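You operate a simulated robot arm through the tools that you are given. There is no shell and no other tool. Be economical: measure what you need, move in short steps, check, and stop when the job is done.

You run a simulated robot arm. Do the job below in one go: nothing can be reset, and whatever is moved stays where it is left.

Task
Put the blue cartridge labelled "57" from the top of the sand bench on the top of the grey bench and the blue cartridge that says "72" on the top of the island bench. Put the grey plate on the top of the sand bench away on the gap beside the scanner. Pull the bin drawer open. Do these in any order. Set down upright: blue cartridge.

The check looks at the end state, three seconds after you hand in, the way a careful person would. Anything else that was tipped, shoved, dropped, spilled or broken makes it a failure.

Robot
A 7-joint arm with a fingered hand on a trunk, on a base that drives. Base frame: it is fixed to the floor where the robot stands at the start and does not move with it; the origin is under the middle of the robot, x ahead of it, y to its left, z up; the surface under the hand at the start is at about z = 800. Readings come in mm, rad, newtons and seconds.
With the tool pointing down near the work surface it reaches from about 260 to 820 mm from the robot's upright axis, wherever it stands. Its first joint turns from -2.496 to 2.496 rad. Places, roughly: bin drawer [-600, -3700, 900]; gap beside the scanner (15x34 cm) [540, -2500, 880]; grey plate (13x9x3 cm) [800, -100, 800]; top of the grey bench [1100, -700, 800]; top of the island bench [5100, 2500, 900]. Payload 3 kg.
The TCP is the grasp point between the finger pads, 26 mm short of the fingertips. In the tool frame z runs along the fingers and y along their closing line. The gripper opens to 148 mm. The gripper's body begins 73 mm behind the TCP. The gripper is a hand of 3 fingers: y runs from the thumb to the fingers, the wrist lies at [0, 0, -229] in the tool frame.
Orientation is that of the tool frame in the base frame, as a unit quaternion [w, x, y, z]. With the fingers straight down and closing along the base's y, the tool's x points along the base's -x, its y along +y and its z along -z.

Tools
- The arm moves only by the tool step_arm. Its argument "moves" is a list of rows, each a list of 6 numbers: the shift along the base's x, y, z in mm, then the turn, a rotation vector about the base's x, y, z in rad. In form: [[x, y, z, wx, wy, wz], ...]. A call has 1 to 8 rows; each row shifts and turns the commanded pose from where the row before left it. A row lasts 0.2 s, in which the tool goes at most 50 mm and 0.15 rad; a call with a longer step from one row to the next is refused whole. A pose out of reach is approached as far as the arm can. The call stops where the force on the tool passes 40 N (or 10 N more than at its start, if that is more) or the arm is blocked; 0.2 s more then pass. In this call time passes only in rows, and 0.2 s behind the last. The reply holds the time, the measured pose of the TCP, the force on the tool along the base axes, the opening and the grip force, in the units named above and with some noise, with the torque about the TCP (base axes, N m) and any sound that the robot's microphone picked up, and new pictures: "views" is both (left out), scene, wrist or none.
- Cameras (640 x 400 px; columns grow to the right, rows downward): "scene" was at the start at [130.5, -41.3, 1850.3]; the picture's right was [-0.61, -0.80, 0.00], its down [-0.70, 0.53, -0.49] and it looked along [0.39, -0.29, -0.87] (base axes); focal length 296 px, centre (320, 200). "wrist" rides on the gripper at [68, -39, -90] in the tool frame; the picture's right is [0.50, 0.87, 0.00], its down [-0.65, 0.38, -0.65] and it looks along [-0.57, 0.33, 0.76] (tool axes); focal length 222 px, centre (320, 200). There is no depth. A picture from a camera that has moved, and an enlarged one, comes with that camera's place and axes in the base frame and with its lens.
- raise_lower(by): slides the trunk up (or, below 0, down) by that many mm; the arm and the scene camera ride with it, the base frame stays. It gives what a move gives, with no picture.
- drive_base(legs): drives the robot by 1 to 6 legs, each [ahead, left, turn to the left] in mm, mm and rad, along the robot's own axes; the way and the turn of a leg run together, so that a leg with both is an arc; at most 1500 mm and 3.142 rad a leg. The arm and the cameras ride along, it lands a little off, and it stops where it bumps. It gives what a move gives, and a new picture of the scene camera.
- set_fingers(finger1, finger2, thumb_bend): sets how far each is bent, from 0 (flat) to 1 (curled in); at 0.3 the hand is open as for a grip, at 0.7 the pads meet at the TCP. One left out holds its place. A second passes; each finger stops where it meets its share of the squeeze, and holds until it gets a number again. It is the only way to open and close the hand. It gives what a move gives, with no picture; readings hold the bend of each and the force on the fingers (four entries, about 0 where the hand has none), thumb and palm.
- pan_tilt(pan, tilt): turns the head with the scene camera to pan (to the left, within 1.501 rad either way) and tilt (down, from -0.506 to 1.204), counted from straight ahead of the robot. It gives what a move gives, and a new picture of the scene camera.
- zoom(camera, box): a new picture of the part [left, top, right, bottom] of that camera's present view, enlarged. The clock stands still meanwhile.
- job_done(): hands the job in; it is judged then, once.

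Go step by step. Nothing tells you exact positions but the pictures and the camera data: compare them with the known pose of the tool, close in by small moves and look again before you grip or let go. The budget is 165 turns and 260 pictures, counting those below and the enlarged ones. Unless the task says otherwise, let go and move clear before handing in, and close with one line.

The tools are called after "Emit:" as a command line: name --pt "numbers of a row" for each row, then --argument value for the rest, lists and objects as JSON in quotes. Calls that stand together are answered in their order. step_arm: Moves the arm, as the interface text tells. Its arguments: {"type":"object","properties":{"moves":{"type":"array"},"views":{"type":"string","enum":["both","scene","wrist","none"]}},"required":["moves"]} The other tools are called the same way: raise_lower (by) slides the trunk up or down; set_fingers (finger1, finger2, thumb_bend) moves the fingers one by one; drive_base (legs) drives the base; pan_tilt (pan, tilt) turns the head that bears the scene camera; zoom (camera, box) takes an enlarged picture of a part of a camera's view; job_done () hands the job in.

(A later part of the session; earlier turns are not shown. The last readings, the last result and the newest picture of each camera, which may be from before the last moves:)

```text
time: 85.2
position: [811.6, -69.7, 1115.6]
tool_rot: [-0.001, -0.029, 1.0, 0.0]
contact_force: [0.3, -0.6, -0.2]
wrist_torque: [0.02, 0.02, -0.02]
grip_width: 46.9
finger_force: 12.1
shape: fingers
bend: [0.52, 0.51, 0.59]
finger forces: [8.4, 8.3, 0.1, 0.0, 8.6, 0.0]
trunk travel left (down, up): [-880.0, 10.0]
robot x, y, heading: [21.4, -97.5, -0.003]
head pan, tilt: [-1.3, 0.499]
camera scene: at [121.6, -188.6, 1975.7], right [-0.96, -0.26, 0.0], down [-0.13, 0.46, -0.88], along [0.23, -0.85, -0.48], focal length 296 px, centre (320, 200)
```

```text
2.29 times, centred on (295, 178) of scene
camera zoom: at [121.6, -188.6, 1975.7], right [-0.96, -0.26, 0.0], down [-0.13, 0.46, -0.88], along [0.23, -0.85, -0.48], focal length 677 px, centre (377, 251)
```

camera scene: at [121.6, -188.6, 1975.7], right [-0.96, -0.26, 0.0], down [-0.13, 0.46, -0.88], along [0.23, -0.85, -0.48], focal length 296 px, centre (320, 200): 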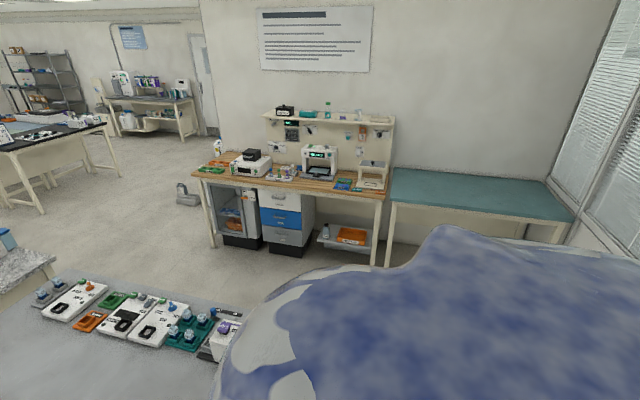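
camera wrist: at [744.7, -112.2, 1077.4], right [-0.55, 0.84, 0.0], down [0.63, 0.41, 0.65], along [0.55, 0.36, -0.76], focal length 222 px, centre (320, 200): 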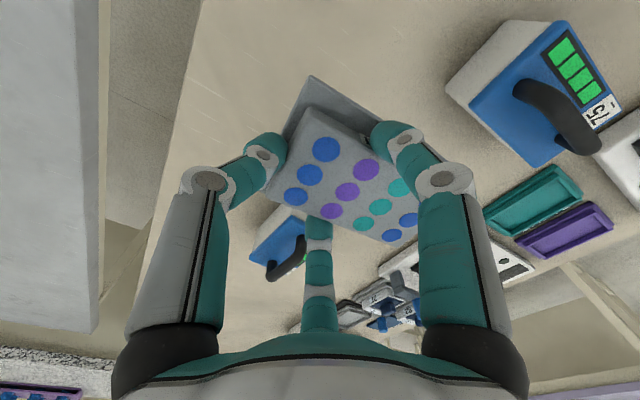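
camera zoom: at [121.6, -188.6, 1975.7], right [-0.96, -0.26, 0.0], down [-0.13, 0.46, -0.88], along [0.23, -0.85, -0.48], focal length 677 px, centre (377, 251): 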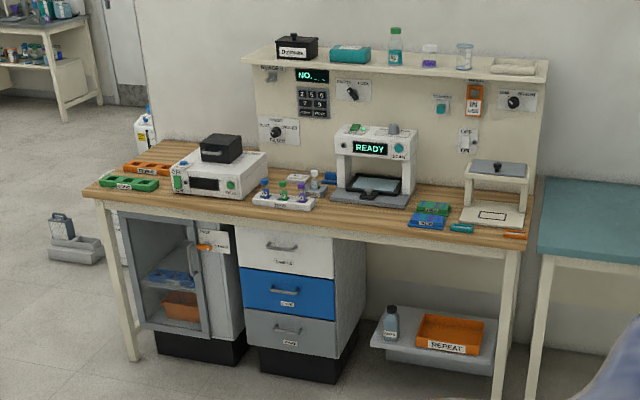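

The scanner ("READY") stands on the wooden bench; the gap seems to be right of it near (540, -2500). I drive into the aisle before it and face it.

Emit:
drive_base --legs '[[-150, 0, 0], [0, -1400, 0], [670, 0, 0], [0, 0, -1.571]]'

Emit:
pan_tilt --pan 0.0 --tilt 0.6

```text
time: 100.3
position: [582.3, -2283.1, 1115.6]
tool_rot: [0.0, 0.68, 0.734, 0.0]
contact_force: [1.1, 0.5, -1.5]
wrist_torque: [-0.01, 0.06, 0.04]
grip_width: 46.5
finger_force: 12.3
shape: fingers
bend: [0.52, 0.52, 0.6]
finger forces: [8.0, 8.1, 0.0, 0.0, 8.5, 0.1]
trunk travel left (down, up): [-880.0, 10.0]
robot x, y, heading: [535.1, -1488.8, -1.551]
head pan, tilt: [-1.3, 0.499]
camera scene: at [448.7, -1600.1, 1975.7], right [-0.28, 0.96, 0.0], down [0.46, 0.14, -0.88], along [-0.84, -0.25, -0.48], focal length 296 px, centre (320, 200)
```

scene: 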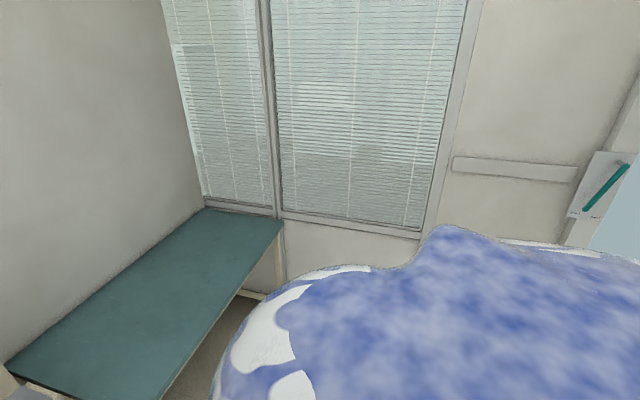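

```text
time: 101.8
position: [583.5, -2283.0, 1114.8]
tool_rot: [-0.001, 0.68, 0.733, 0.001]
contact_force: [-0.7, 0.2, -0.3]
wrist_torque: [0.04, 0.0, -0.01]
grip_width: 46.5
finger_force: 12.1
shape: fingers
bend: [0.52, 0.52, 0.6]
finger forces: [7.9, 8.2, 0.1, 0.0, 8.6, 0.0]
trunk travel left (down, up): [-880.0, 10.0]
robot x, y, heading: [538.3, -1494.8, -1.557]
head pan, tilt: [0.0, 0.6]
camera scene: at [537.6, -1662.7, 1966.6], right [-1.0, -0.02, 0.0], down [-0.01, 0.56, -0.83], along [0.01, -0.82, -0.57], focal length 296 px, centre (320, 200)
```

scene: 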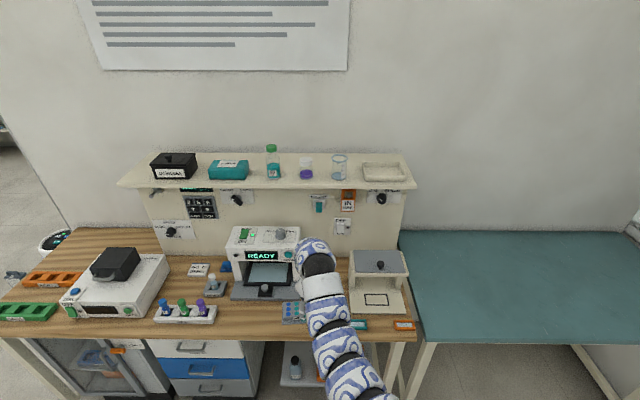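

The arm hides the gap. I swing it left to see the right side of the scanner.

Emit:
step_arm --pt "40 25 0 0 0 0" --pt "40 25 0 0 0 0" --pt "40 25 0 0 0 0" --pt "40 25 0 0 0 0" --pt "40 25 0 0 0 0" --pt "40 25 0 0 0 0" --pt "40 25 0 0 0 0" --views "both"

Emit:
zoom --camera "scene" --box '[210, 220, 430, 345]'

```text
time: 103.4
position: [863.8, -2107.3, 1117.8]
tool_rot: [-0.002, 0.68, 0.734, 0.002]
contact_force: [0.0, 1.1, -0.3]
wrist_torque: [-0.02, 0.03, -0.01]
grip_width: 46.0
finger_force: 12.5
shape: fingers
bend: [0.52, 0.52, 0.6]
finger forces: [8.0, 8.2, 0.0, 0.0, 8.5, 0.0]
trunk travel left (down, up): [-880.0, 10.0]
robot x, y, heading: [534.9, -1496.4, -1.55]
head pan, tilt: [0.0, 0.6]
camera scene: at [538.8, -1662.3, 1966.6], right [-1.0, -0.02, 0.0], down [-0.01, 0.56, -0.83], along [0.01, -0.82, -0.56], focal length 296 px, centre (320, 200)
camera wrist: at [819.3, -2044.3, 1207.3], right [0.83, 0.56, 0.0], down [0.43, -0.63, 0.65], along [0.37, -0.54, -0.76], focal length 222 px, centre (320, 200)
```

scene: 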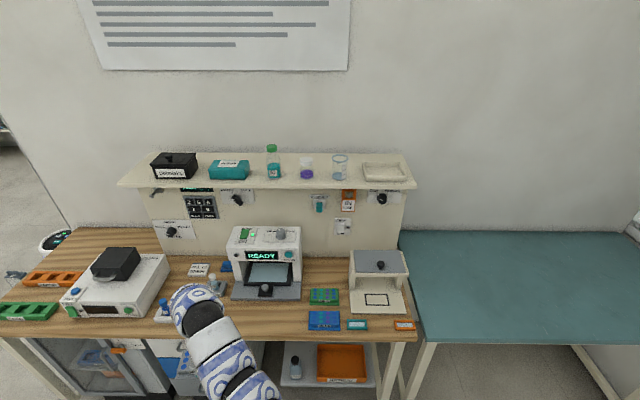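
wrist: 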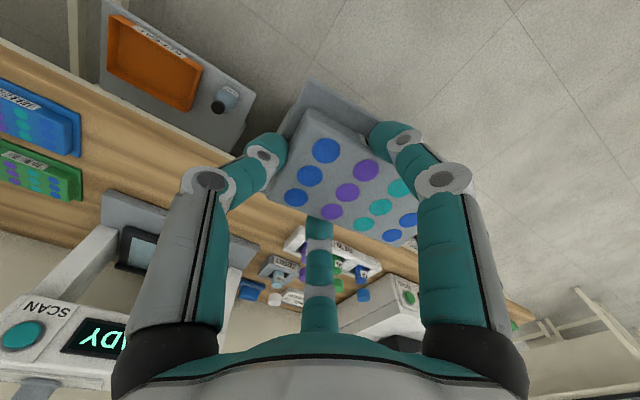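

```text
2.91 times, centred on (320, 282) of scene
camera zoom: at [538.8, -1662.3, 1966.6], right [-1.0, -0.02, 0.0], down [-0.01, 0.56, -0.83], along [0.01, -0.82, -0.56], focal length 862 px, centre (320, -40)
```

zoom: 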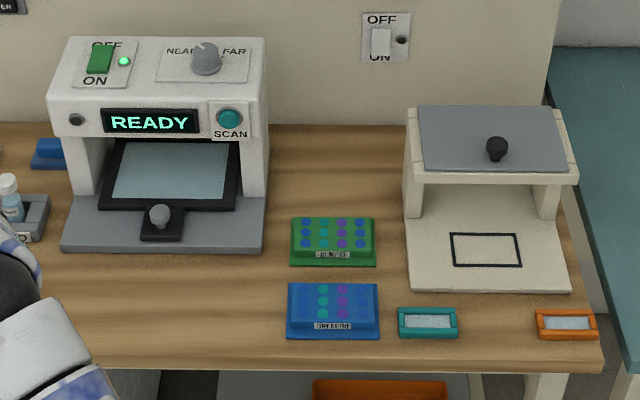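

The gap is the column between scanner and press, already holding a blue and a green plate; the free slot is behind the green one, about (530, -2612). I retract a bit, drive closer and look down at it.

Emit:
step_arm --pt "-20 40 0 0 0 0" --pt "-20 40 0 0 0 0" --pt "-20 40 0 0 0 0" --views "none"

Emit:
drive_base --legs '[[340, 0, -0.02]]'

Emit:
zoom --camera "scene" --box '[200, 180, 440, 400]'

```text
time: 104.2
position: [801.8, -1985.8, 1116.4]
tool_rot: [-0.001, 0.68, 0.733, 0.001]
contact_force: [0.1, 0.6, 0.1]
wrist_torque: [-0.04, 0.0, 0.02]
grip_width: 45.7
finger_force: 12.0
shape: fingers
bend: [0.52, 0.52, 0.6]
finger forces: [7.8, 8.2, 0.0, 0.0, 8.1, 0.0]
trunk travel left (down, up): [-880.0, 10.0]
robot x, y, heading: [536.9, -1489.4, -1.549]
head pan, tilt: [0.0, 0.6]
```

```text
time: 106.4
position: [796.0, -2333.9, 1114.9]
tool_rot: [-0.001, 0.687, 0.727, 0.001]
contact_force: [-0.2, 0.1, -0.8]
wrist_torque: [0.03, 0.0, 0.0]
grip_width: 45.8
finger_force: 12.2
shape: fingers
bend: [0.52, 0.52, 0.6]
finger forces: [7.9, 8.2, 0.0, 0.0, 8.2, 0.0]
trunk travel left (down, up): [-880.0, 10.0]
robot x, y, heading: [540.0, -1831.2, -1.569]
head pan, tilt: [0.0, 0.6]
camera scene: at [537.3, -2005.0, 1966.5], right [-1.0, 0.0, 0.0], down [0.0, 0.57, -0.82], along [0.0, -0.82, -0.57], focal length 296 px, centre (320, 200)
```

scene: 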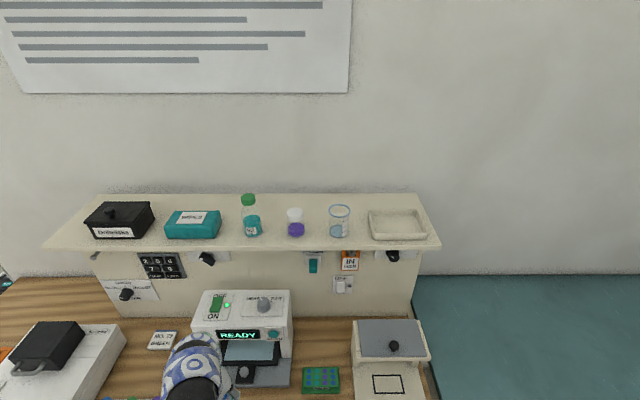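

```text
1.82 times, centred on (320, 290) of scene
camera zoom: at [537.3, -2005.0, 1966.5], right [-1.0, 0.0, 0.0], down [0.0, 0.57, -0.82], along [0.0, -0.82, -0.57], focal length 539 px, centre (320, 36)
```

zoom: 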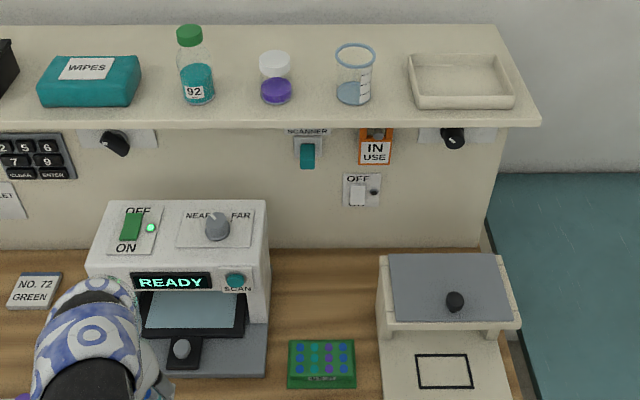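

The slot: shelf front is y≈-2655 at z≈1344; press roof edge x≈421, y>-2610, z≈1045; scanner edge x≈630. I bring the plate over the front of the gap (x≈519) and lower the trunk for a flat approach.

Emit:
step_arm --pt "-46 -6 0 0 0 -0.028" --pt "-46 -6 0 0 0 -0.028" --pt "-46 -6 0 0 0 0" --pt "-46 -6 0 0 0 0" --pt "-46 -6 0 0 0 0" --pt "-46 -6 0 0 0 0" --views "none"

Emit:
raise_lower --by -65

Emit:
pan_tilt --pan 0.0 --tilt 0.9

Emit:
step_arm --pt "0 0 -20 0 0 0" --views "wrist"

Emit:
zoom --camera "scene" --box '[220, 100, 420, 260]'

```text
time: 107.8
position: [519.1, -2369.8, 1115.2]
tool_rot: [-0.002, 0.706, 0.708, 0.001]
contact_force: [-0.8, -0.2, -0.6]
wrist_torque: [0.0, 0.03, -0.02]
grip_width: 45.2
finger_force: 12.3
shape: fingers
bend: [0.52, 0.52, 0.6]
finger forces: [8.0, 8.1, 0.0, 0.1, 8.2, 0.0]
trunk travel left (down, up): [-880.0, 10.0]
robot x, y, heading: [538.8, -1833.3, -1.578]
head pan, tilt: [0.0, 0.6]
```

```text
time: 108.8
position: [518.4, -2369.5, 1051.8]
tool_rot: [0.0, 0.706, 0.708, 0.001]
contact_force: [-0.9, 0.4, -0.5]
wrist_torque: [0.0, 0.05, 0.0]
grip_width: 45.2
finger_force: 12.2
shape: fingers
bend: [0.52, 0.52, 0.6]
finger forces: [7.9, 8.1, 0.0, 0.1, 8.1, 0.0]
trunk travel left (down, up): [-815.0, 75.0]
robot x, y, heading: [537.5, -1830.6, -1.58]
head pan, tilt: [0.0, 0.6]
```

```text
time: 109.6
position: [519.6, -2370.2, 1051.0]
tool_rot: [-0.001, 0.707, 0.707, 0.0]
contact_force: [-0.1, 0.1, -0.7]
wrist_torque: [-0.04, 0.01, -0.01]
grip_width: 45.7
finger_force: 11.6
shape: fingers
bend: [0.52, 0.52, 0.6]
finger forces: [7.9, 8.1, 0.0, 0.0, 8.1, 0.0]
trunk travel left (down, up): [-815.0, 75.0]
robot x, y, heading: [540.5, -1834.6, -1.571]
head pan, tilt: [0.0, 0.901]
camera scene: at [537.2, -1990.8, 1876.9], right [-1.0, 0.0, 0.0], down [0.0, 0.78, -0.62], along [0.0, -0.62, -0.78], focal length 296 px, centre (320, 200)
```

scene: 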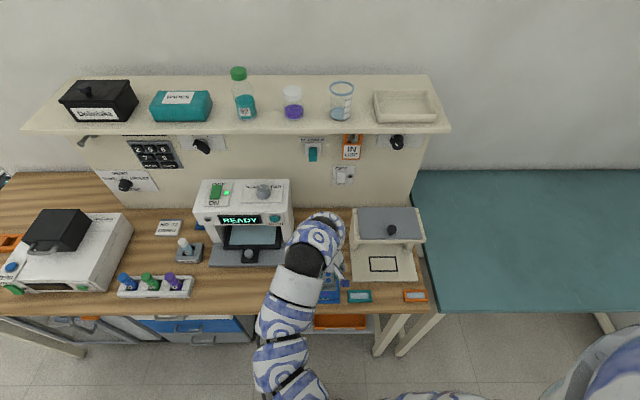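

```text
time: 110.0
position: [520.2, -2370.1, 1030.0]
tool_rot: [0.0, 0.706, 0.708, 0.001]
contact_force: [0.0, -0.3, -0.7]
wrist_torque: [0.0, 0.06, -0.01]
grip_width: 45.5
finger_force: 12.0
shape: fingers
bend: [0.52, 0.52, 0.6]
finger forces: [7.9, 8.1, 0.0, 0.0, 8.0, 0.0]
trunk travel left (down, up): [-815.0, 75.0]
robot x, y, heading: [540.8, -1833.0, -1.574]
head pan, tilt: [0.0, 0.901]
camera wrist: at [480.0, -2303.7, 1121.5], right [0.87, 0.5, 0.0], down [0.38, -0.66, 0.65], along [0.33, -0.56, -0.76], focal length 222 px, centre (320, 200)
```

wrist: 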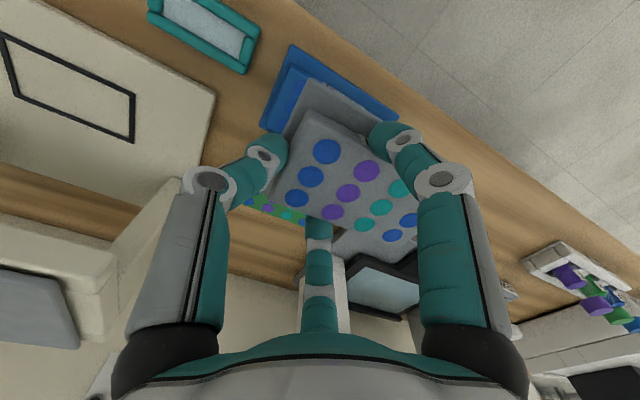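

```text
2.50 times, centred on (320, 180) of scene
camera zoom: at [536.9, -1990.7, 1876.8], right [-1.0, 0.0, 0.0], down [0.0, 0.78, -0.62], along [0.0, -0.62, -0.78], focal length 741 px, centre (320, 250)
```

zoom: 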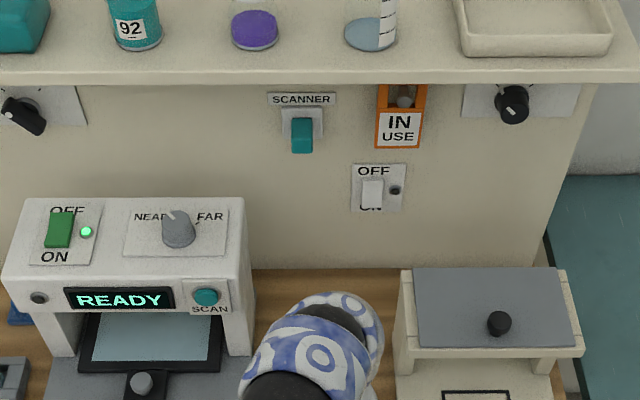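

The plate's aligned with the slot. I push in along -y at z≈1028, in two stages.

Emit:
step_arm --pt "-1 -40 0 0 0 0" --pt "-1 -40 0 0 0 0" --pt "0 -40 0 0 0 0" --pt "0 -30 0 0 0 0" --views "both"

Emit:
zoom --camera "scene" --box '[220, 140, 420, 300]'

```text
time: 111.0
position: [516.9, -2519.9, 1031.1]
tool_rot: [-0.001, 0.706, 0.708, 0.001]
contact_force: [0.4, 0.4, -1.7]
wrist_torque: [0.02, 0.01, -0.01]
grip_width: 45.2
finger_force: 11.7
shape: fingers
bend: [0.52, 0.52, 0.6]
finger forces: [8.0, 8.0, 0.1, 0.0, 7.9, 0.1]
trunk travel left (down, up): [-815.0, 75.0]
robot x, y, heading: [539.9, -1837.1, -1.574]
head pan, tilt: [0.0, 0.901]
camera scene: at [537.0, -1991.3, 1876.8], right [-1.0, 0.0, 0.0], down [0.0, 0.78, -0.62], along [0.0, -0.62, -0.78], focal length 296 px, centre (320, 200)
camera wrist: at [476.9, -2454.2, 1121.9], right [0.86, 0.5, 0.0], down [0.38, -0.66, 0.65], along [0.33, -0.56, -0.76], focal length 222 px, centre (320, 200)
```

scene: 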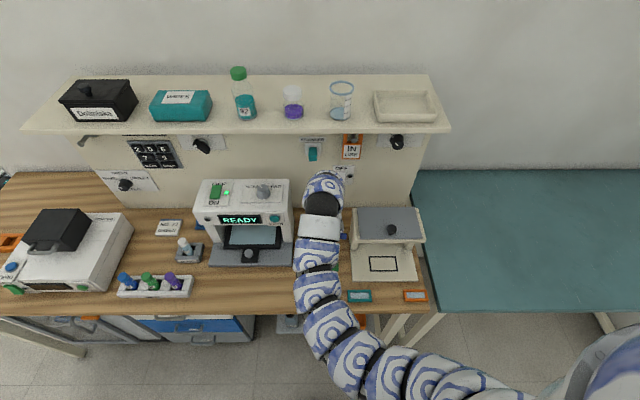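
wrist: 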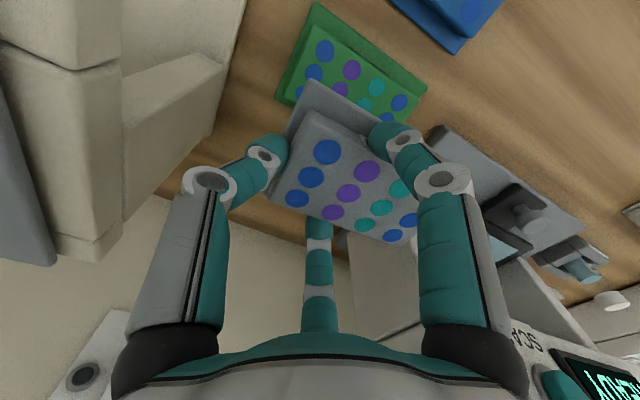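

```text
2.50 times, centred on (320, 220) of scene
camera zoom: at [537.0, -1991.3, 1876.8], right [-1.0, 0.0, 0.0], down [0.0, 0.78, -0.62], along [0.0, -0.62, -0.78], focal length 741 px, centre (320, 150)
```

zoom: 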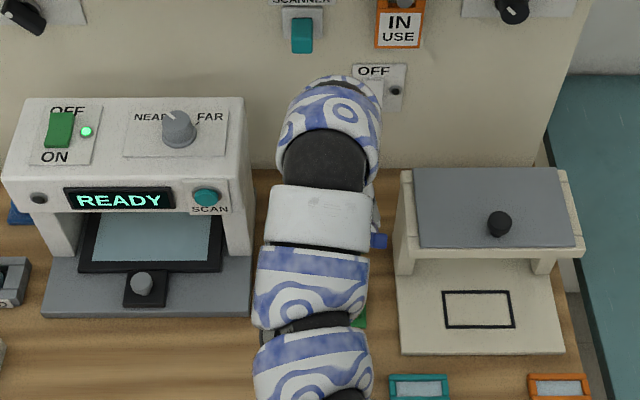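

Clearances look fine on both sides. I continue to y≈-2624.

Emit:
step_arm --pt "0 -35 0 0 0 0" --pt "0 -35 0 0 0 0" --pt "0 -34 -4 0 0 0" --views "both"

Emit:
zoom --camera "scene" --box '[220, 100, 420, 260]'

Emit:
zoom --camera "wrist" --box '[140, 0, 500, 270]'

```text
time: 111.8
position: [518.1, -2625.9, 1026.8]
tool_rot: [-0.002, 0.706, 0.708, 0.001]
contact_force: [-0.1, -0.4, -0.9]
wrist_torque: [0.02, 0.01, 0.0]
grip_width: 44.7
finger_force: 12.0
shape: fingers
bend: [0.52, 0.52, 0.6]
finger forces: [7.9, 8.1, 0.1, 0.0, 7.8, 0.0]
trunk travel left (down, up): [-815.0, 75.0]
robot x, y, heading: [543.3, -1833.9, -1.571]
head pan, tilt: [0.0, 0.901]
camera scene: at [536.6, -1992.4, 1876.7], right [-1.0, 0.0, 0.0], down [0.0, 0.78, -0.62], along [0.0, -0.62, -0.78], focal length 296 px, centre (320, 200)
camera wrist: at [477.6, -2558.8, 1116.3], right [0.86, 0.5, 0.0], down [0.38, -0.66, 0.65], along [0.33, -0.56, -0.76], focal length 222 px, centre (320, 200)
```

scene: 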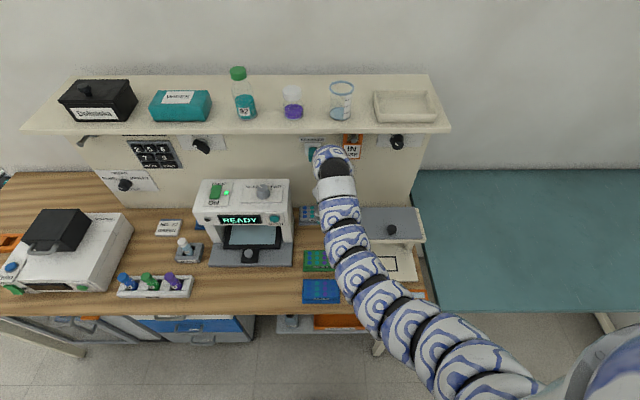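
wrist: 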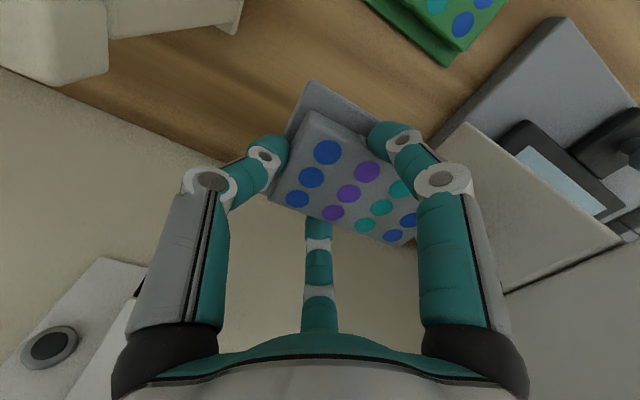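

```text
2.50 times, centred on (320, 180) of scene
camera zoom: at [536.6, -1992.4, 1876.7], right [-1.0, 0.0, 0.0], down [0.0, 0.78, -0.62], along [0.0, -0.62, -0.78], focal length 741 px, centre (320, 250)
```

zoom: 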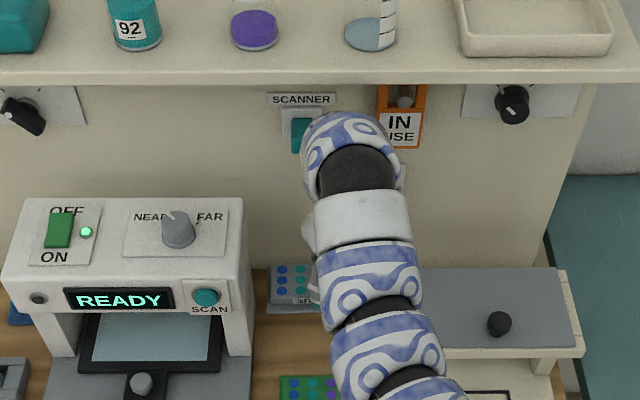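

```text
1.48 times, centred on (320, 135) of wrist
camera zoom: at [477.6, -2558.8, 1116.3], right [0.86, 0.5, 0.0], down [0.38, -0.66, 0.65], along [0.33, -0.56, -0.76], focal length 329 px, centre (320, 296)
```

zoom: 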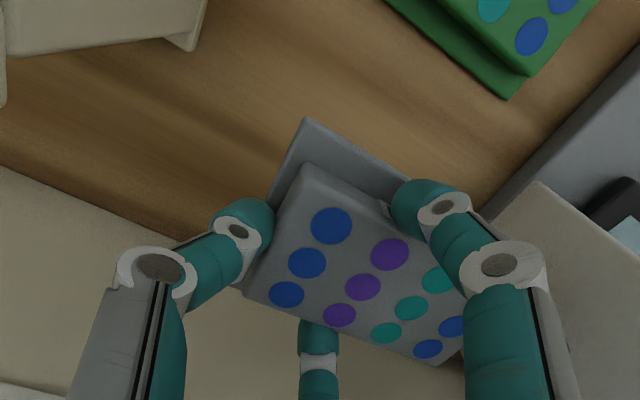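

Plate's scanner-side corner ≈ (612, -2584), clear of the scanner. I shift 7 mm forward and lower.

Emit:
step_arm --pt "-3 7 -20 0 0 0" --pt "0 0 -30 0 0 0" --pt "0 0 -30 0 0 0" --views "both"

Emit:
zoom --camera "scene" --box '[220, 120, 420, 280]'

```text
time: 112.6
position: [513.9, -2615.8, 946.0]
tool_rot: [-0.001, 0.707, 0.707, 0.001]
contact_force: [-0.6, 0.1, -1.3]
wrist_torque: [0.02, 0.04, -0.01]
grip_width: 44.4
finger_force: 11.5
shape: fingers
bend: [0.52, 0.52, 0.6]
finger forces: [7.8, 8.1, 0.0, 0.1, 7.6, 0.0]
trunk travel left (down, up): [-815.0, 75.0]
robot x, y, heading: [538.6, -1833.9, -1.574]
head pan, tilt: [0.0, 0.901]
camera scene: at [537.0, -1991.3, 1876.8], right [-1.0, 0.0, 0.0], down [0.0, 0.78, -0.62], along [0.0, -0.62, -0.78], focal length 296 px, centre (320, 200)
camera wrist: at [475.2, -2550.2, 1036.9], right [0.87, 0.5, 0.0], down [0.38, -0.66, 0.65], along [0.33, -0.56, -0.76], focal length 222 px, centre (320, 200)
```

scene: 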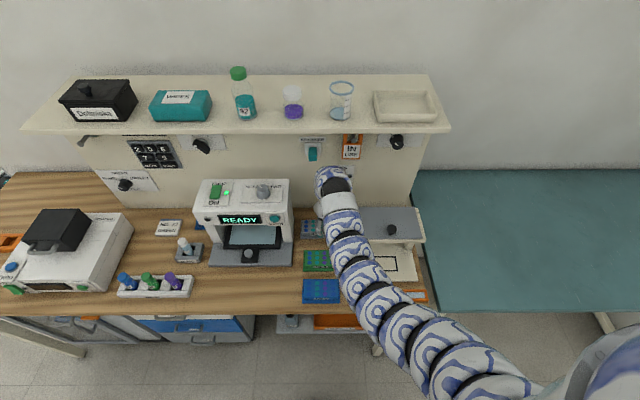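
wrist: 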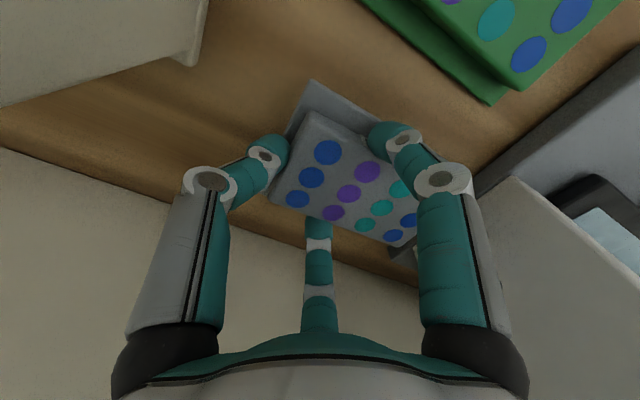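

```text
2.50 times, centred on (320, 200) of scene
camera zoom: at [537.0, -1991.3, 1876.8], right [-1.0, 0.0, 0.0], down [0.0, 0.78, -0.62], along [0.0, -0.62, -0.78], focal length 741 px, centre (320, 200)
```

zoom: 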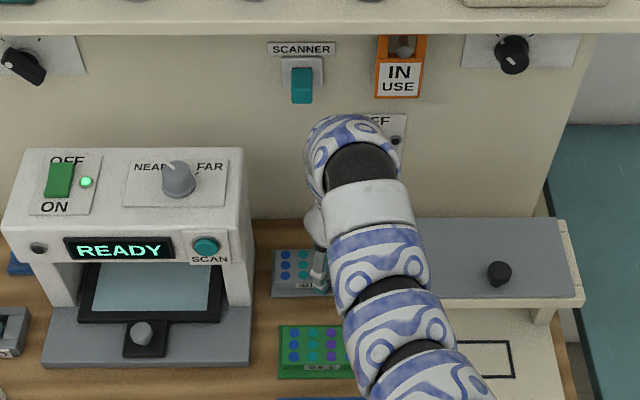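

Well placed. I lower in small steps until it touches.

Emit:
step_arm --pt "0 0 -7 0 0 0" --pt "0 0 -6 0 0 0" --views "none"

Emit:
step_arm --pt "0 0 -4 0 0 0" --views "none"

Emit:
step_arm --pt "0 0 -3 0 0 0" --views "none"

Emit:
step_arm --pt "0 0 -3 0 0 0" --views "none"

```text
time: 113.2
position: [515.1, -2617.0, 933.5]
tool_rot: [0.001, 0.706, 0.709, 0.001]
contact_force: [-0.4, -0.1, -0.1]
wrist_torque: [0.03, 0.04, 0.04]
grip_width: 44.7
finger_force: 11.6
shape: fingers
bend: [0.52, 0.52, 0.6]
finger forces: [7.8, 8.1, 0.0, 0.0, 7.6, 0.1]
trunk travel left (down, up): [-815.0, 75.0]
robot x, y, heading: [542.8, -1834.7, -1.573]
head pan, tilt: [0.0, 0.901]
```

```text
time: 113.6
position: [514.9, -2617.9, 929.0]
tool_rot: [0.0, 0.707, 0.708, 0.001]
contact_force: [0.1, -1.1, -0.5]
wrist_torque: [-0.01, 0.0, 0.01]
grip_width: 44.3
finger_force: 11.6
shape: fingers
bend: [0.52, 0.52, 0.6]
finger forces: [7.8, 8.1, 0.1, 0.1, 7.5, 0.1]
trunk travel left (down, up): [-815.0, 75.0]
robot x, y, heading: [542.0, -1832.2, -1.578]
head pan, tilt: [0.0, 0.901]
```

```text
time: 114.0
position: [515.0, -2617.1, 925.7]
tool_rot: [-0.001, 0.707, 0.708, 0.001]
contact_force: [0.6, -0.2, -1.4]
wrist_torque: [-0.01, -0.02, 0.03]
grip_width: 44.8
finger_force: 12.0
shape: fingers
bend: [0.52, 0.52, 0.6]
finger forces: [7.9, 8.1, 0.1, 0.0, 7.6, 0.1]
trunk travel left (down, up): [-815.0, 75.0]
robot x, y, heading: [538.4, -1829.5, -1.569]
head pan, tilt: [0.0, 0.901]
```

```text
time: 114.4
position: [513.7, -2616.3, 923.7]
tool_rot: [-0.001, 0.706, 0.708, -0.001]
contact_force: [-0.1, -0.5, 0.1]
wrist_torque: [0.04, -0.11, 0.03]
grip_width: 44.3
finger_force: 12.0
shape: fingers
bend: [0.52, 0.52, 0.6]
finger forces: [8.2, 8.5, 0.1, 0.0, 7.8, 0.1]
trunk travel left (down, up): [-815.0, 75.0]
robot x, y, heading: [539.4, -1831.7, -1.568]
head pan, tilt: [0.0, 0.901]
```

Emit:
step_arm --pt "0 0 -2 0 0 0" --views "wrist"

Emit:
zoom --camera "scene" --box '[260, 180, 360, 260]'

```text
time: 114.8
position: [515.8, -2617.3, 921.3]
tool_rot: [0.0, 0.706, 0.708, 0.001]
contact_force: [-0.3, -0.1, 5.3]
wrist_torque: [-0.01, -0.14, -0.04]
grip_width: 44.5
finger_force: 13.3
shape: fingers
bend: [0.52, 0.52, 0.6]
finger forces: [8.6, 9.0, 0.0, 0.0, 9.0, 0.0]
trunk travel left (down, up): [-815.0, 75.0]
robot x, y, heading: [536.0, -1829.9, -1.576]
head pan, tilt: [0.0, 0.901]
camera wrist: at [474.8, -2550.7, 1012.8], right [0.87, 0.5, 0.0], down [0.38, -0.66, 0.65], along [0.33, -0.56, -0.76], focal length 222 px, centre (320, 200)
```

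wrist: 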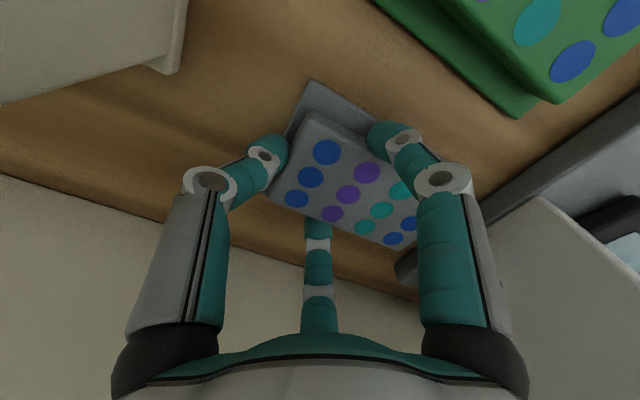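

```text
5.00 times, centred on (310, 220) of scene
camera zoom: at [537.0, -1990.2, 1877.0], right [-1.0, 0.0, 0.0], down [0.0, 0.78, -0.62], along [0.0, -0.62, -0.78], focal length 1481 px, centre (370, 100)
```

zoom: 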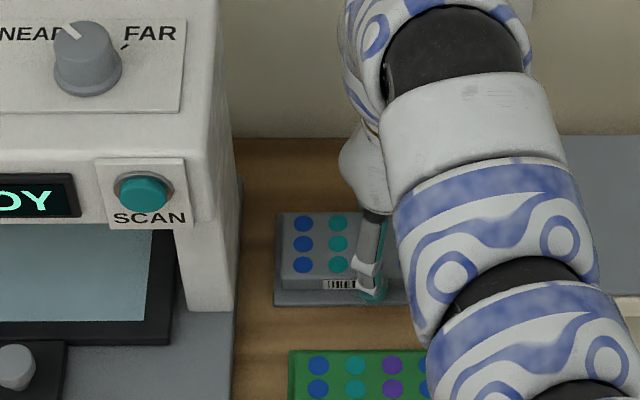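

It rests on the bench. I open slightly and lift straight out.

Emit:
set_fingers --finger1 0.43 --finger2 0.43 --thumb_bend 0.48

Emit:
step_arm --pt "0 0 15 0 0 0" --pt "0 0 30 0 0 0" --pt "0 0 30 0 0 0" --pt "0 0 30 0 0 0" --views "wrist"

Emit:
zoom --camera "scene" --box '[240, 160, 380, 280]'

```text
time: 115.8
position: [514.3, -2616.7, 921.5]
tool_rot: [-0.001, 0.707, 0.707, 0.001]
contact_force: [1.2, 0.6, -0.5]
wrist_torque: [-0.03, 0.03, 0.02]
grip_width: 76.3
finger_force: 0.1
shape: fingers
bend: [0.43, 0.43, 0.48]
finger forces: [0.0, 0.0, 0.0, 0.1, 0.0, 0.1]
trunk travel left (down, up): [-815.0, 75.0]
robot x, y, heading: [537.1, -1831.8, -1.577]
head pan, tilt: [0.0, 0.901]
```

```text
time: 116.8
position: [515.5, -2617.9, 1026.0]
tool_rot: [-0.001, 0.706, 0.708, 0.002]
contact_force: [0.1, 0.2, 0.9]
wrist_torque: [-0.01, 0.04, 0.02]
grip_width: 76.2
finger_force: 0.1
shape: fingers
bend: [0.43, 0.43, 0.48]
finger forces: [0.1, 0.0, 0.0, 0.0, 0.1, 0.0]
trunk travel left (down, up): [-815.0, 75.0]
robot x, y, heading: [536.4, -1832.4, -1.573]
head pan, tilt: [0.0, 0.901]
camera wrist: at [476.0, -2551.0, 1118.2], right [0.86, 0.5, 0.0], down [0.38, -0.66, 0.65], along [0.33, -0.56, -0.76], focal length 222 px, centre (320, 200)
```

wrist: 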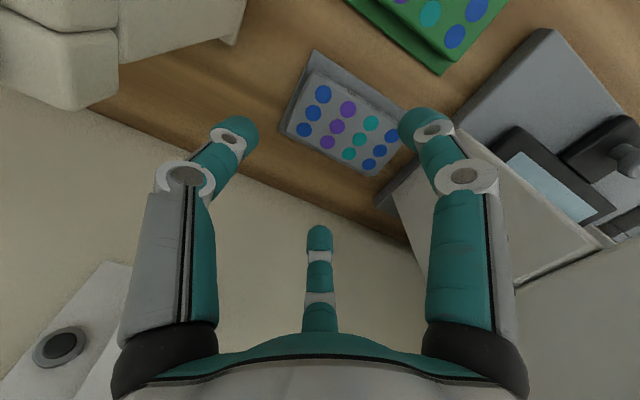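

```text
3.33 times, centred on (310, 220) of scene
camera zoom: at [537.4, -1990.3, 1876.9], right [-1.0, 0.0, 0.0], down [0.0, 0.78, -0.62], along [0.0, -0.62, -0.78], focal length 988 px, centre (353, 133)
```

zoom: 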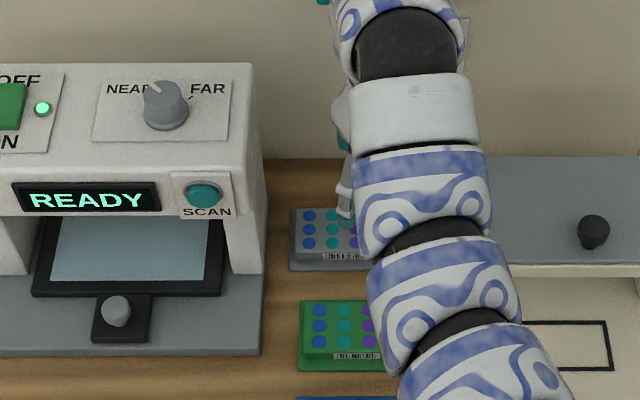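

The plate lies flat behind the green one. I withdraw along the same path.

Emit:
step_arm --pt "3 35 3 0 0 0" --pt "0 45 0 0 0 0" --pt "0 45 0 0 0 0" --pt "0 45 0 0 0 0" --pt "0 45 0 0 0 0" --pt "0 40 0 0 0 0" --views "wrist"

Emit:
raise_lower --by 65

Emit:
drive_base --legs '[[-300, 0, 0]]'

Emit:
zoom --camera "scene" --box '[0, 150, 420, 400]'

```text
time: 118.2
position: [516.1, -2362.7, 1030.9]
tool_rot: [-0.001, 0.707, 0.707, 0.0]
contact_force: [0.2, 0.5, 1.0]
wrist_torque: [0.0, 0.02, 0.0]
grip_width: 76.8
finger_force: 0.0
shape: fingers
bend: [0.43, 0.43, 0.48]
finger forces: [0.1, 0.0, 0.1, 0.1, 0.0, 0.0]
trunk travel left (down, up): [-815.0, 75.0]
robot x, y, heading: [539.9, -1832.1, -1.57]
head pan, tilt: [0.0, 0.901]
camera wrist: at [477.3, -2295.7, 1120.7], right [0.86, 0.5, 0.0], down [0.38, -0.66, 0.65], along [0.33, -0.56, -0.76], focal length 222 px, centre (320, 200)
```

wrist: 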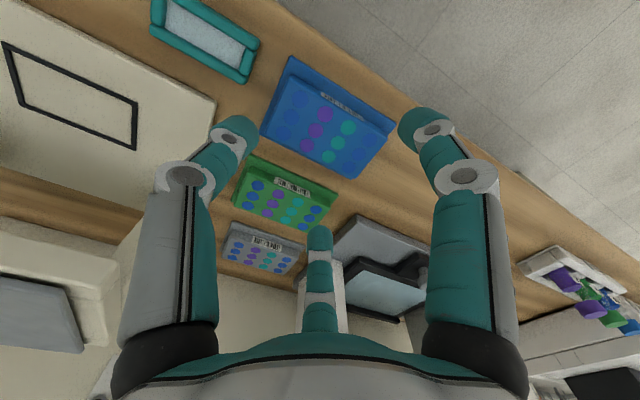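

```text
time: 119.3
position: [516.9, -2362.6, 1095.1]
tool_rot: [0.0, 0.707, 0.708, 0.0]
contact_force: [-0.5, 0.0, 1.0]
wrist_torque: [0.03, -0.01, 0.0]
grip_width: 76.8
finger_force: 0.1
shape: fingers
bend: [0.43, 0.43, 0.48]
finger forces: [0.0, 0.0, 0.0, 0.0, 0.0, 0.0]
trunk travel left (down, up): [-880.0, 10.0]
robot x, y, heading: [538.9, -1833.6, -1.567]
head pan, tilt: [0.0, 0.901]
```

```text
time: 121.3
position: [519.4, -2063.0, 1096.1]
tool_rot: [-0.001, 0.705, 0.709, 0.0]
contact_force: [0.5, -0.1, 0.4]
wrist_torque: [-0.02, -0.02, 0.01]
grip_width: 76.7
finger_force: 0.0
shape: fingers
bend: [0.43, 0.43, 0.48]
finger forces: [0.0, 0.0, 0.0, 0.0, 0.0, 0.0]
trunk travel left (down, up): [-880.0, 10.0]
robot x, y, heading: [541.2, -1534.6, -1.569]
head pan, tilt: [0.0, 0.901]
camera scene: at [537.7, -1690.6, 1942.0], right [-1.0, 0.0, 0.0], down [0.0, 0.78, -0.62], along [0.0, -0.62, -0.78], focal length 296 px, centre (320, 200)
```

scene: 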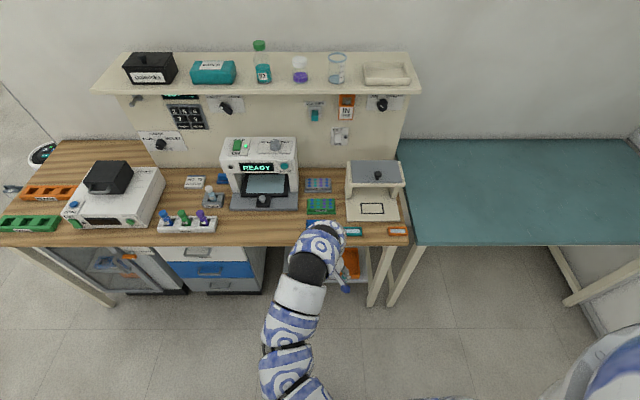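

```text
1.52 times, centred on (210, 275) of scene
camera zoom: at [537.7, -1690.6, 1942.0], right [-1.0, 0.0, 0.0], down [0.0, 0.78, -0.62], along [0.0, -0.62, -0.78], focal length 452 px, centre (488, 86)
```

zoom: 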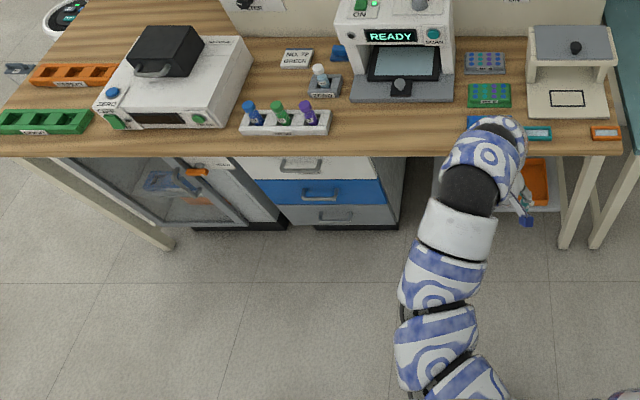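

Plate done. Now the bin drawer: I look at the drawer labels under the wooden bench.

Emit:
pan_tilt --pan 0.5 --tilt 0.85

Emit:
pan_tilt --pan 1.45 --tilt 0.2

Emit:
pan_tilt --pan -1.45 --tilt 0.2

```text
time: 122.2
position: [519.0, -2063.4, 1095.0]
tool_rot: [0.0, 0.705, 0.709, 0.001]
contact_force: [0.1, -0.4, -0.5]
wrist_torque: [-0.03, 0.04, 0.02]
grip_width: 76.7
finger_force: 0.1
shape: fingers
bend: [0.43, 0.43, 0.48]
finger forces: [0.1, 0.1, 0.1, 0.0, 0.0, 0.1]
trunk travel left (down, up): [-880.0, 10.0]
robot x, y, heading: [543.1, -1539.9, -1.566]
head pan, tilt: [0.499, 0.85]
camera scene: at [575.1, -1685.2, 1945.7], right [-0.88, -0.48, 0.0], down [-0.36, 0.66, -0.66], along [0.32, -0.58, -0.75], focal length 296 px, centre (320, 200)
```

scene: 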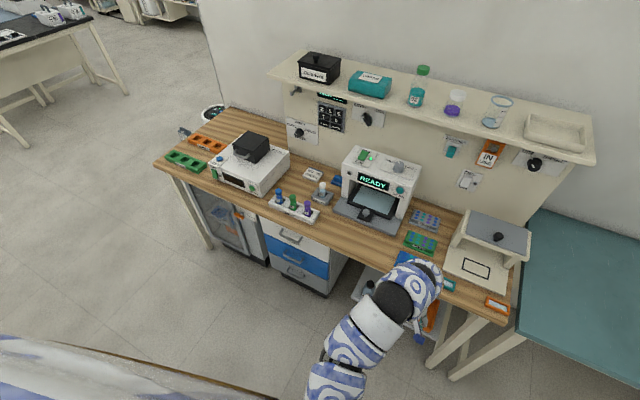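

```text
time: 123.5
position: [519.4, -2064.8, 1094.0]
tool_rot: [0.0, 0.705, 0.709, 0.0]
contact_force: [-0.2, -0.4, 0.9]
wrist_torque: [-0.02, 0.03, -0.01]
grip_width: 76.5
finger_force: 0.1
shape: fingers
bend: [0.43, 0.43, 0.48]
finger forces: [0.0, 0.1, 0.1, 0.0, 0.0, 0.0]
trunk travel left (down, up): [-880.0, 10.0]
robot x, y, heading: [536.6, -1538.1, -1.565]
head pan, tilt: [1.45, 0.201]
camera scene: at [630.2, -1627.8, 2003.3], right [-0.12, -0.99, 0.0], down [-0.2, 0.02, -0.98], along [0.97, -0.12, -0.2], focal length 296 px, centre (320, 200)
```

scene: 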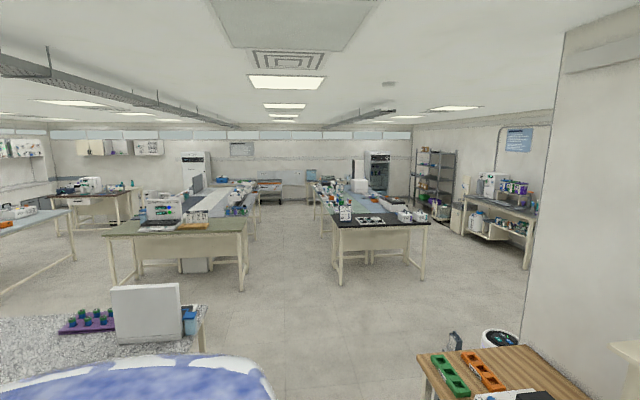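

```text
time: 126.0
position: [519.1, -2065.1, 1095.2]
tool_rot: [0.0, 0.706, 0.709, 0.001]
contact_force: [-0.2, 0.5, 0.4]
wrist_torque: [-0.02, -0.04, 0.0]
grip_width: 76.6
finger_force: 0.0
shape: fingers
bend: [0.43, 0.43, 0.48]
finger forces: [0.0, 0.0, 0.0, 0.1, 0.0, 0.0]
trunk travel left (down, up): [-880.0, 10.0]
robot x, y, heading: [541.0, -1533.6, -1.569]
head pan, tilt: [-1.45, 0.201]
camera scene: at [445.1, -1628.0, 2003.4], right [-0.12, 0.99, 0.0], down [0.2, 0.02, -0.98], along [-0.97, -0.12, -0.2], focal length 296 px, centre (320, 200)
```

scene: 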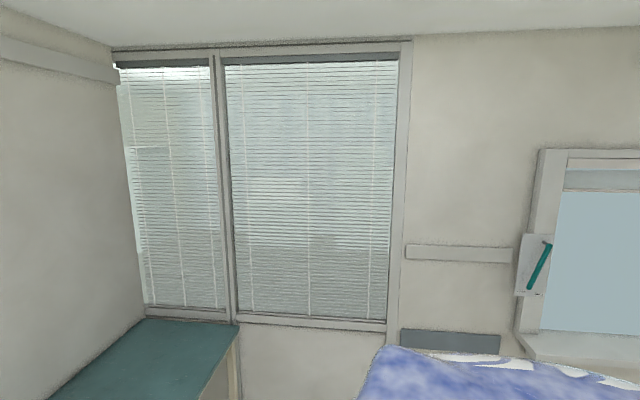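

The wooden-bench wall is a partition that ends near x≈2000; there's more room behind it. I read the local drawer labels first to rule them out.

Emit:
pan_tilt --pan 0.5 --tilt 0.85

Emit:
zoom --camera "scene" --box '[250, 210, 350, 300]'

```text
time: 127.9
position: [519.6, -2063.9, 1094.6]
tool_rot: [-0.001, 0.705, 0.709, 0.001]
contact_force: [-0.2, -0.5, -0.3]
wrist_torque: [-0.01, 0.01, 0.04]
grip_width: 76.6
finger_force: 0.1
shape: fingers
bend: [0.43, 0.43, 0.48]
finger forces: [0.0, 0.1, 0.0, 0.0, 0.0, 0.0]
trunk travel left (down, up): [-880.0, 10.0]
robot x, y, heading: [540.1, -1531.5, -1.57]
head pan, tilt: [0.499, 0.85]
camera scene: at [575.1, -1685.3, 1945.7], right [-0.88, -0.48, 0.0], down [-0.36, 0.66, -0.66], along [0.32, -0.58, -0.75], focal length 296 px, centre (320, 200)
```

scene: 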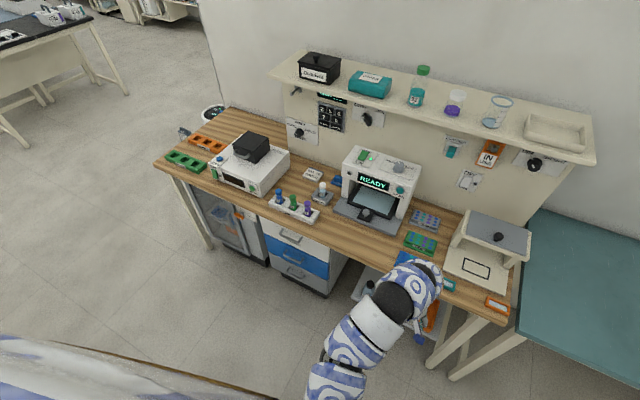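

```text
4.44 times, centred on (300, 255) of scene
camera zoom: at [575.1, -1685.3, 1945.7], right [-0.88, -0.48, 0.0], down [-0.36, 0.66, -0.66], along [0.32, -0.58, -0.75], focal length 1317 px, centre (409, -44)
```

zoom: 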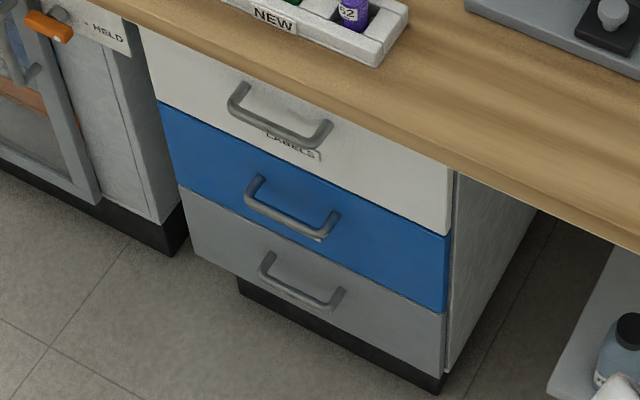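

These are "LABELS" etc., too low to be the bin drawer at z 900. I drive along the aisle past the partition's end and look behind it.

Emit:
drive_base --legs '[[0, 1500, 0], [0, 600, 0]]'

Emit:
pan_tilt --pan -0.2 --tilt 0.5

```text
time: 138.3
position: [2622.2, -2064.5, 1094.7]
tool_rot: [0.0, 0.706, 0.708, 0.001]
contact_force: [-1.0, 0.1, -0.3]
wrist_torque: [0.02, 0.02, 0.01]
grip_width: 76.7
finger_force: 0.0
shape: fingers
bend: [0.43, 0.43, 0.48]
finger forces: [0.0, 0.0, 0.0, 0.0, 0.0, 0.0]
trunk travel left (down, up): [-880.0, 10.0]
robot x, y, heading: [2645.9, -1537.1, -1.574]
head pan, tilt: [0.499, 0.85]
camera scene: at [2680.4, -1685.7, 1945.7], right [-0.88, -0.48, 0.0], down [-0.36, 0.66, -0.66], along [0.31, -0.58, -0.75], focal length 296 px, centre (320, 200)
```

scene: 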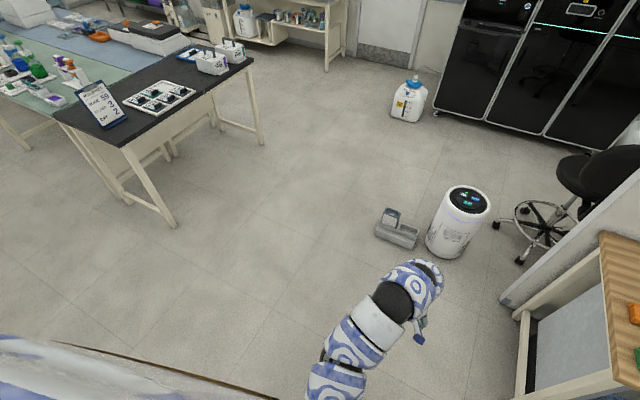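

```text
time: 139.4
position: [2622.2, -2064.0, 1094.1]
tool_rot: [-0.001, 0.707, 0.707, 0.001]
contact_force: [-0.7, -0.6, -0.1]
wrist_torque: [0.0, -0.04, 0.0]
grip_width: 76.9
finger_force: 0.0
shape: fingers
bend: [0.43, 0.43, 0.48]
finger forces: [0.1, 0.0, 0.0, 0.0, 0.0, 0.1]
trunk travel left (down, up): [-880.0, 10.0]
robot x, y, heading: [2643.1, -1532.7, -1.569]
head pan, tilt: [-0.201, 0.499]
camera scene: at [2624.0, -1706.1, 1975.7], right [-0.98, 0.2, 0.0], down [0.1, 0.47, -0.88], along [-0.18, -0.86, -0.48], focal length 296 px, centre (320, 200)
```

scene: 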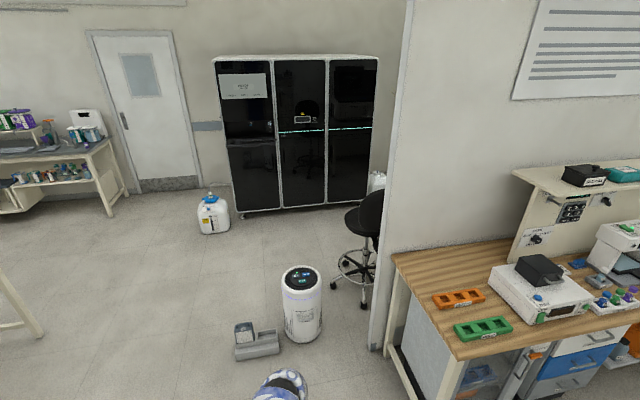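

Behind the partition is an alcove. I must pass left of the floor things (purifier at ~(2480,-3150), grey device ~(2800,-3080)); then turn and look west.

Emit:
drive_base --legs '[[0, 800, 0], [1500, 0, 0], [1050, 0, 0], [0, 0, -1.571]]'

Emit:
pan_tilt --pan 0.0 --tilt 0.35

```text
time: 159.5
position: [2909.3, -4074.8, 1095.7]
tool_rot: [0.0, 1.0, 0.01, 0.001]
contact_force: [0.1, -0.2, 0.5]
wrist_torque: [0.0, 0.02, -0.03]
grip_width: 76.8
finger_force: 0.0
shape: fingers
bend: [0.43, 0.43, 0.48]
finger forces: [0.0, 0.1, 0.0, 0.0, 0.0, 0.1]
trunk travel left (down, up): [-880.0, 10.0]
robot x, y, heading: [3435.4, -4087.1, -3.127]
head pan, tilt: [-0.201, 0.499]
camera scene: at [3267.8, -4073.1, 1975.7], right [0.19, 0.98, 0.0], down [0.47, -0.09, -0.88], along [-0.86, 0.16, -0.48], focal length 296 px, centre (320, 200)
```

scene: 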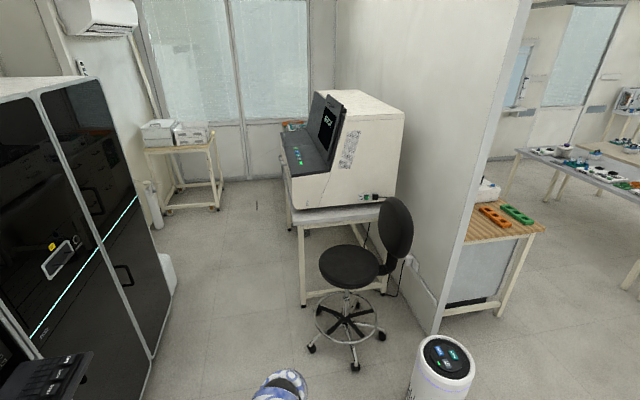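

```text
time: 160.3
position: [2908.8, -4074.5, 1095.3]
tool_rot: [0.0, 1.0, 0.01, 0.001]
contact_force: [0.1, 1.4, 0.1]
wrist_torque: [-0.01, 0.03, 0.0]
grip_width: 76.6
finger_force: 0.1
shape: fingers
bend: [0.43, 0.43, 0.48]
finger forces: [0.1, 0.0, 0.0, 0.0, 0.0, 0.0]
trunk travel left (down, up): [-880.0, 10.0]
robot x, y, heading: [3440.9, -4089.6, -3.13]
head pan, tilt: [0.0, 0.351]
camera scene: at [3264.0, -4091.3, 1989.3], right [-0.01, 1.0, 0.0], down [0.34, 0.0, -0.94], along [-0.94, -0.01, -0.34], focal length 296 px, centre (320, 200)
```

scene: 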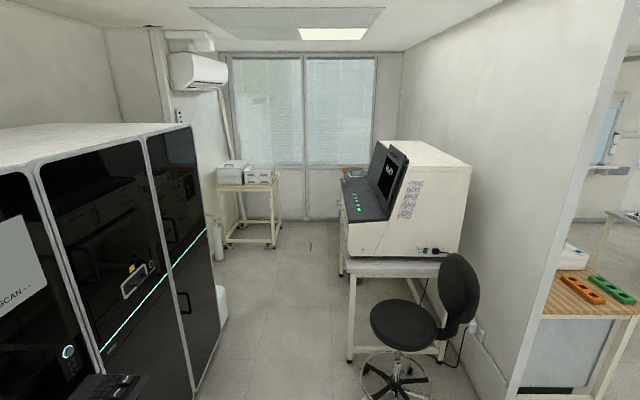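

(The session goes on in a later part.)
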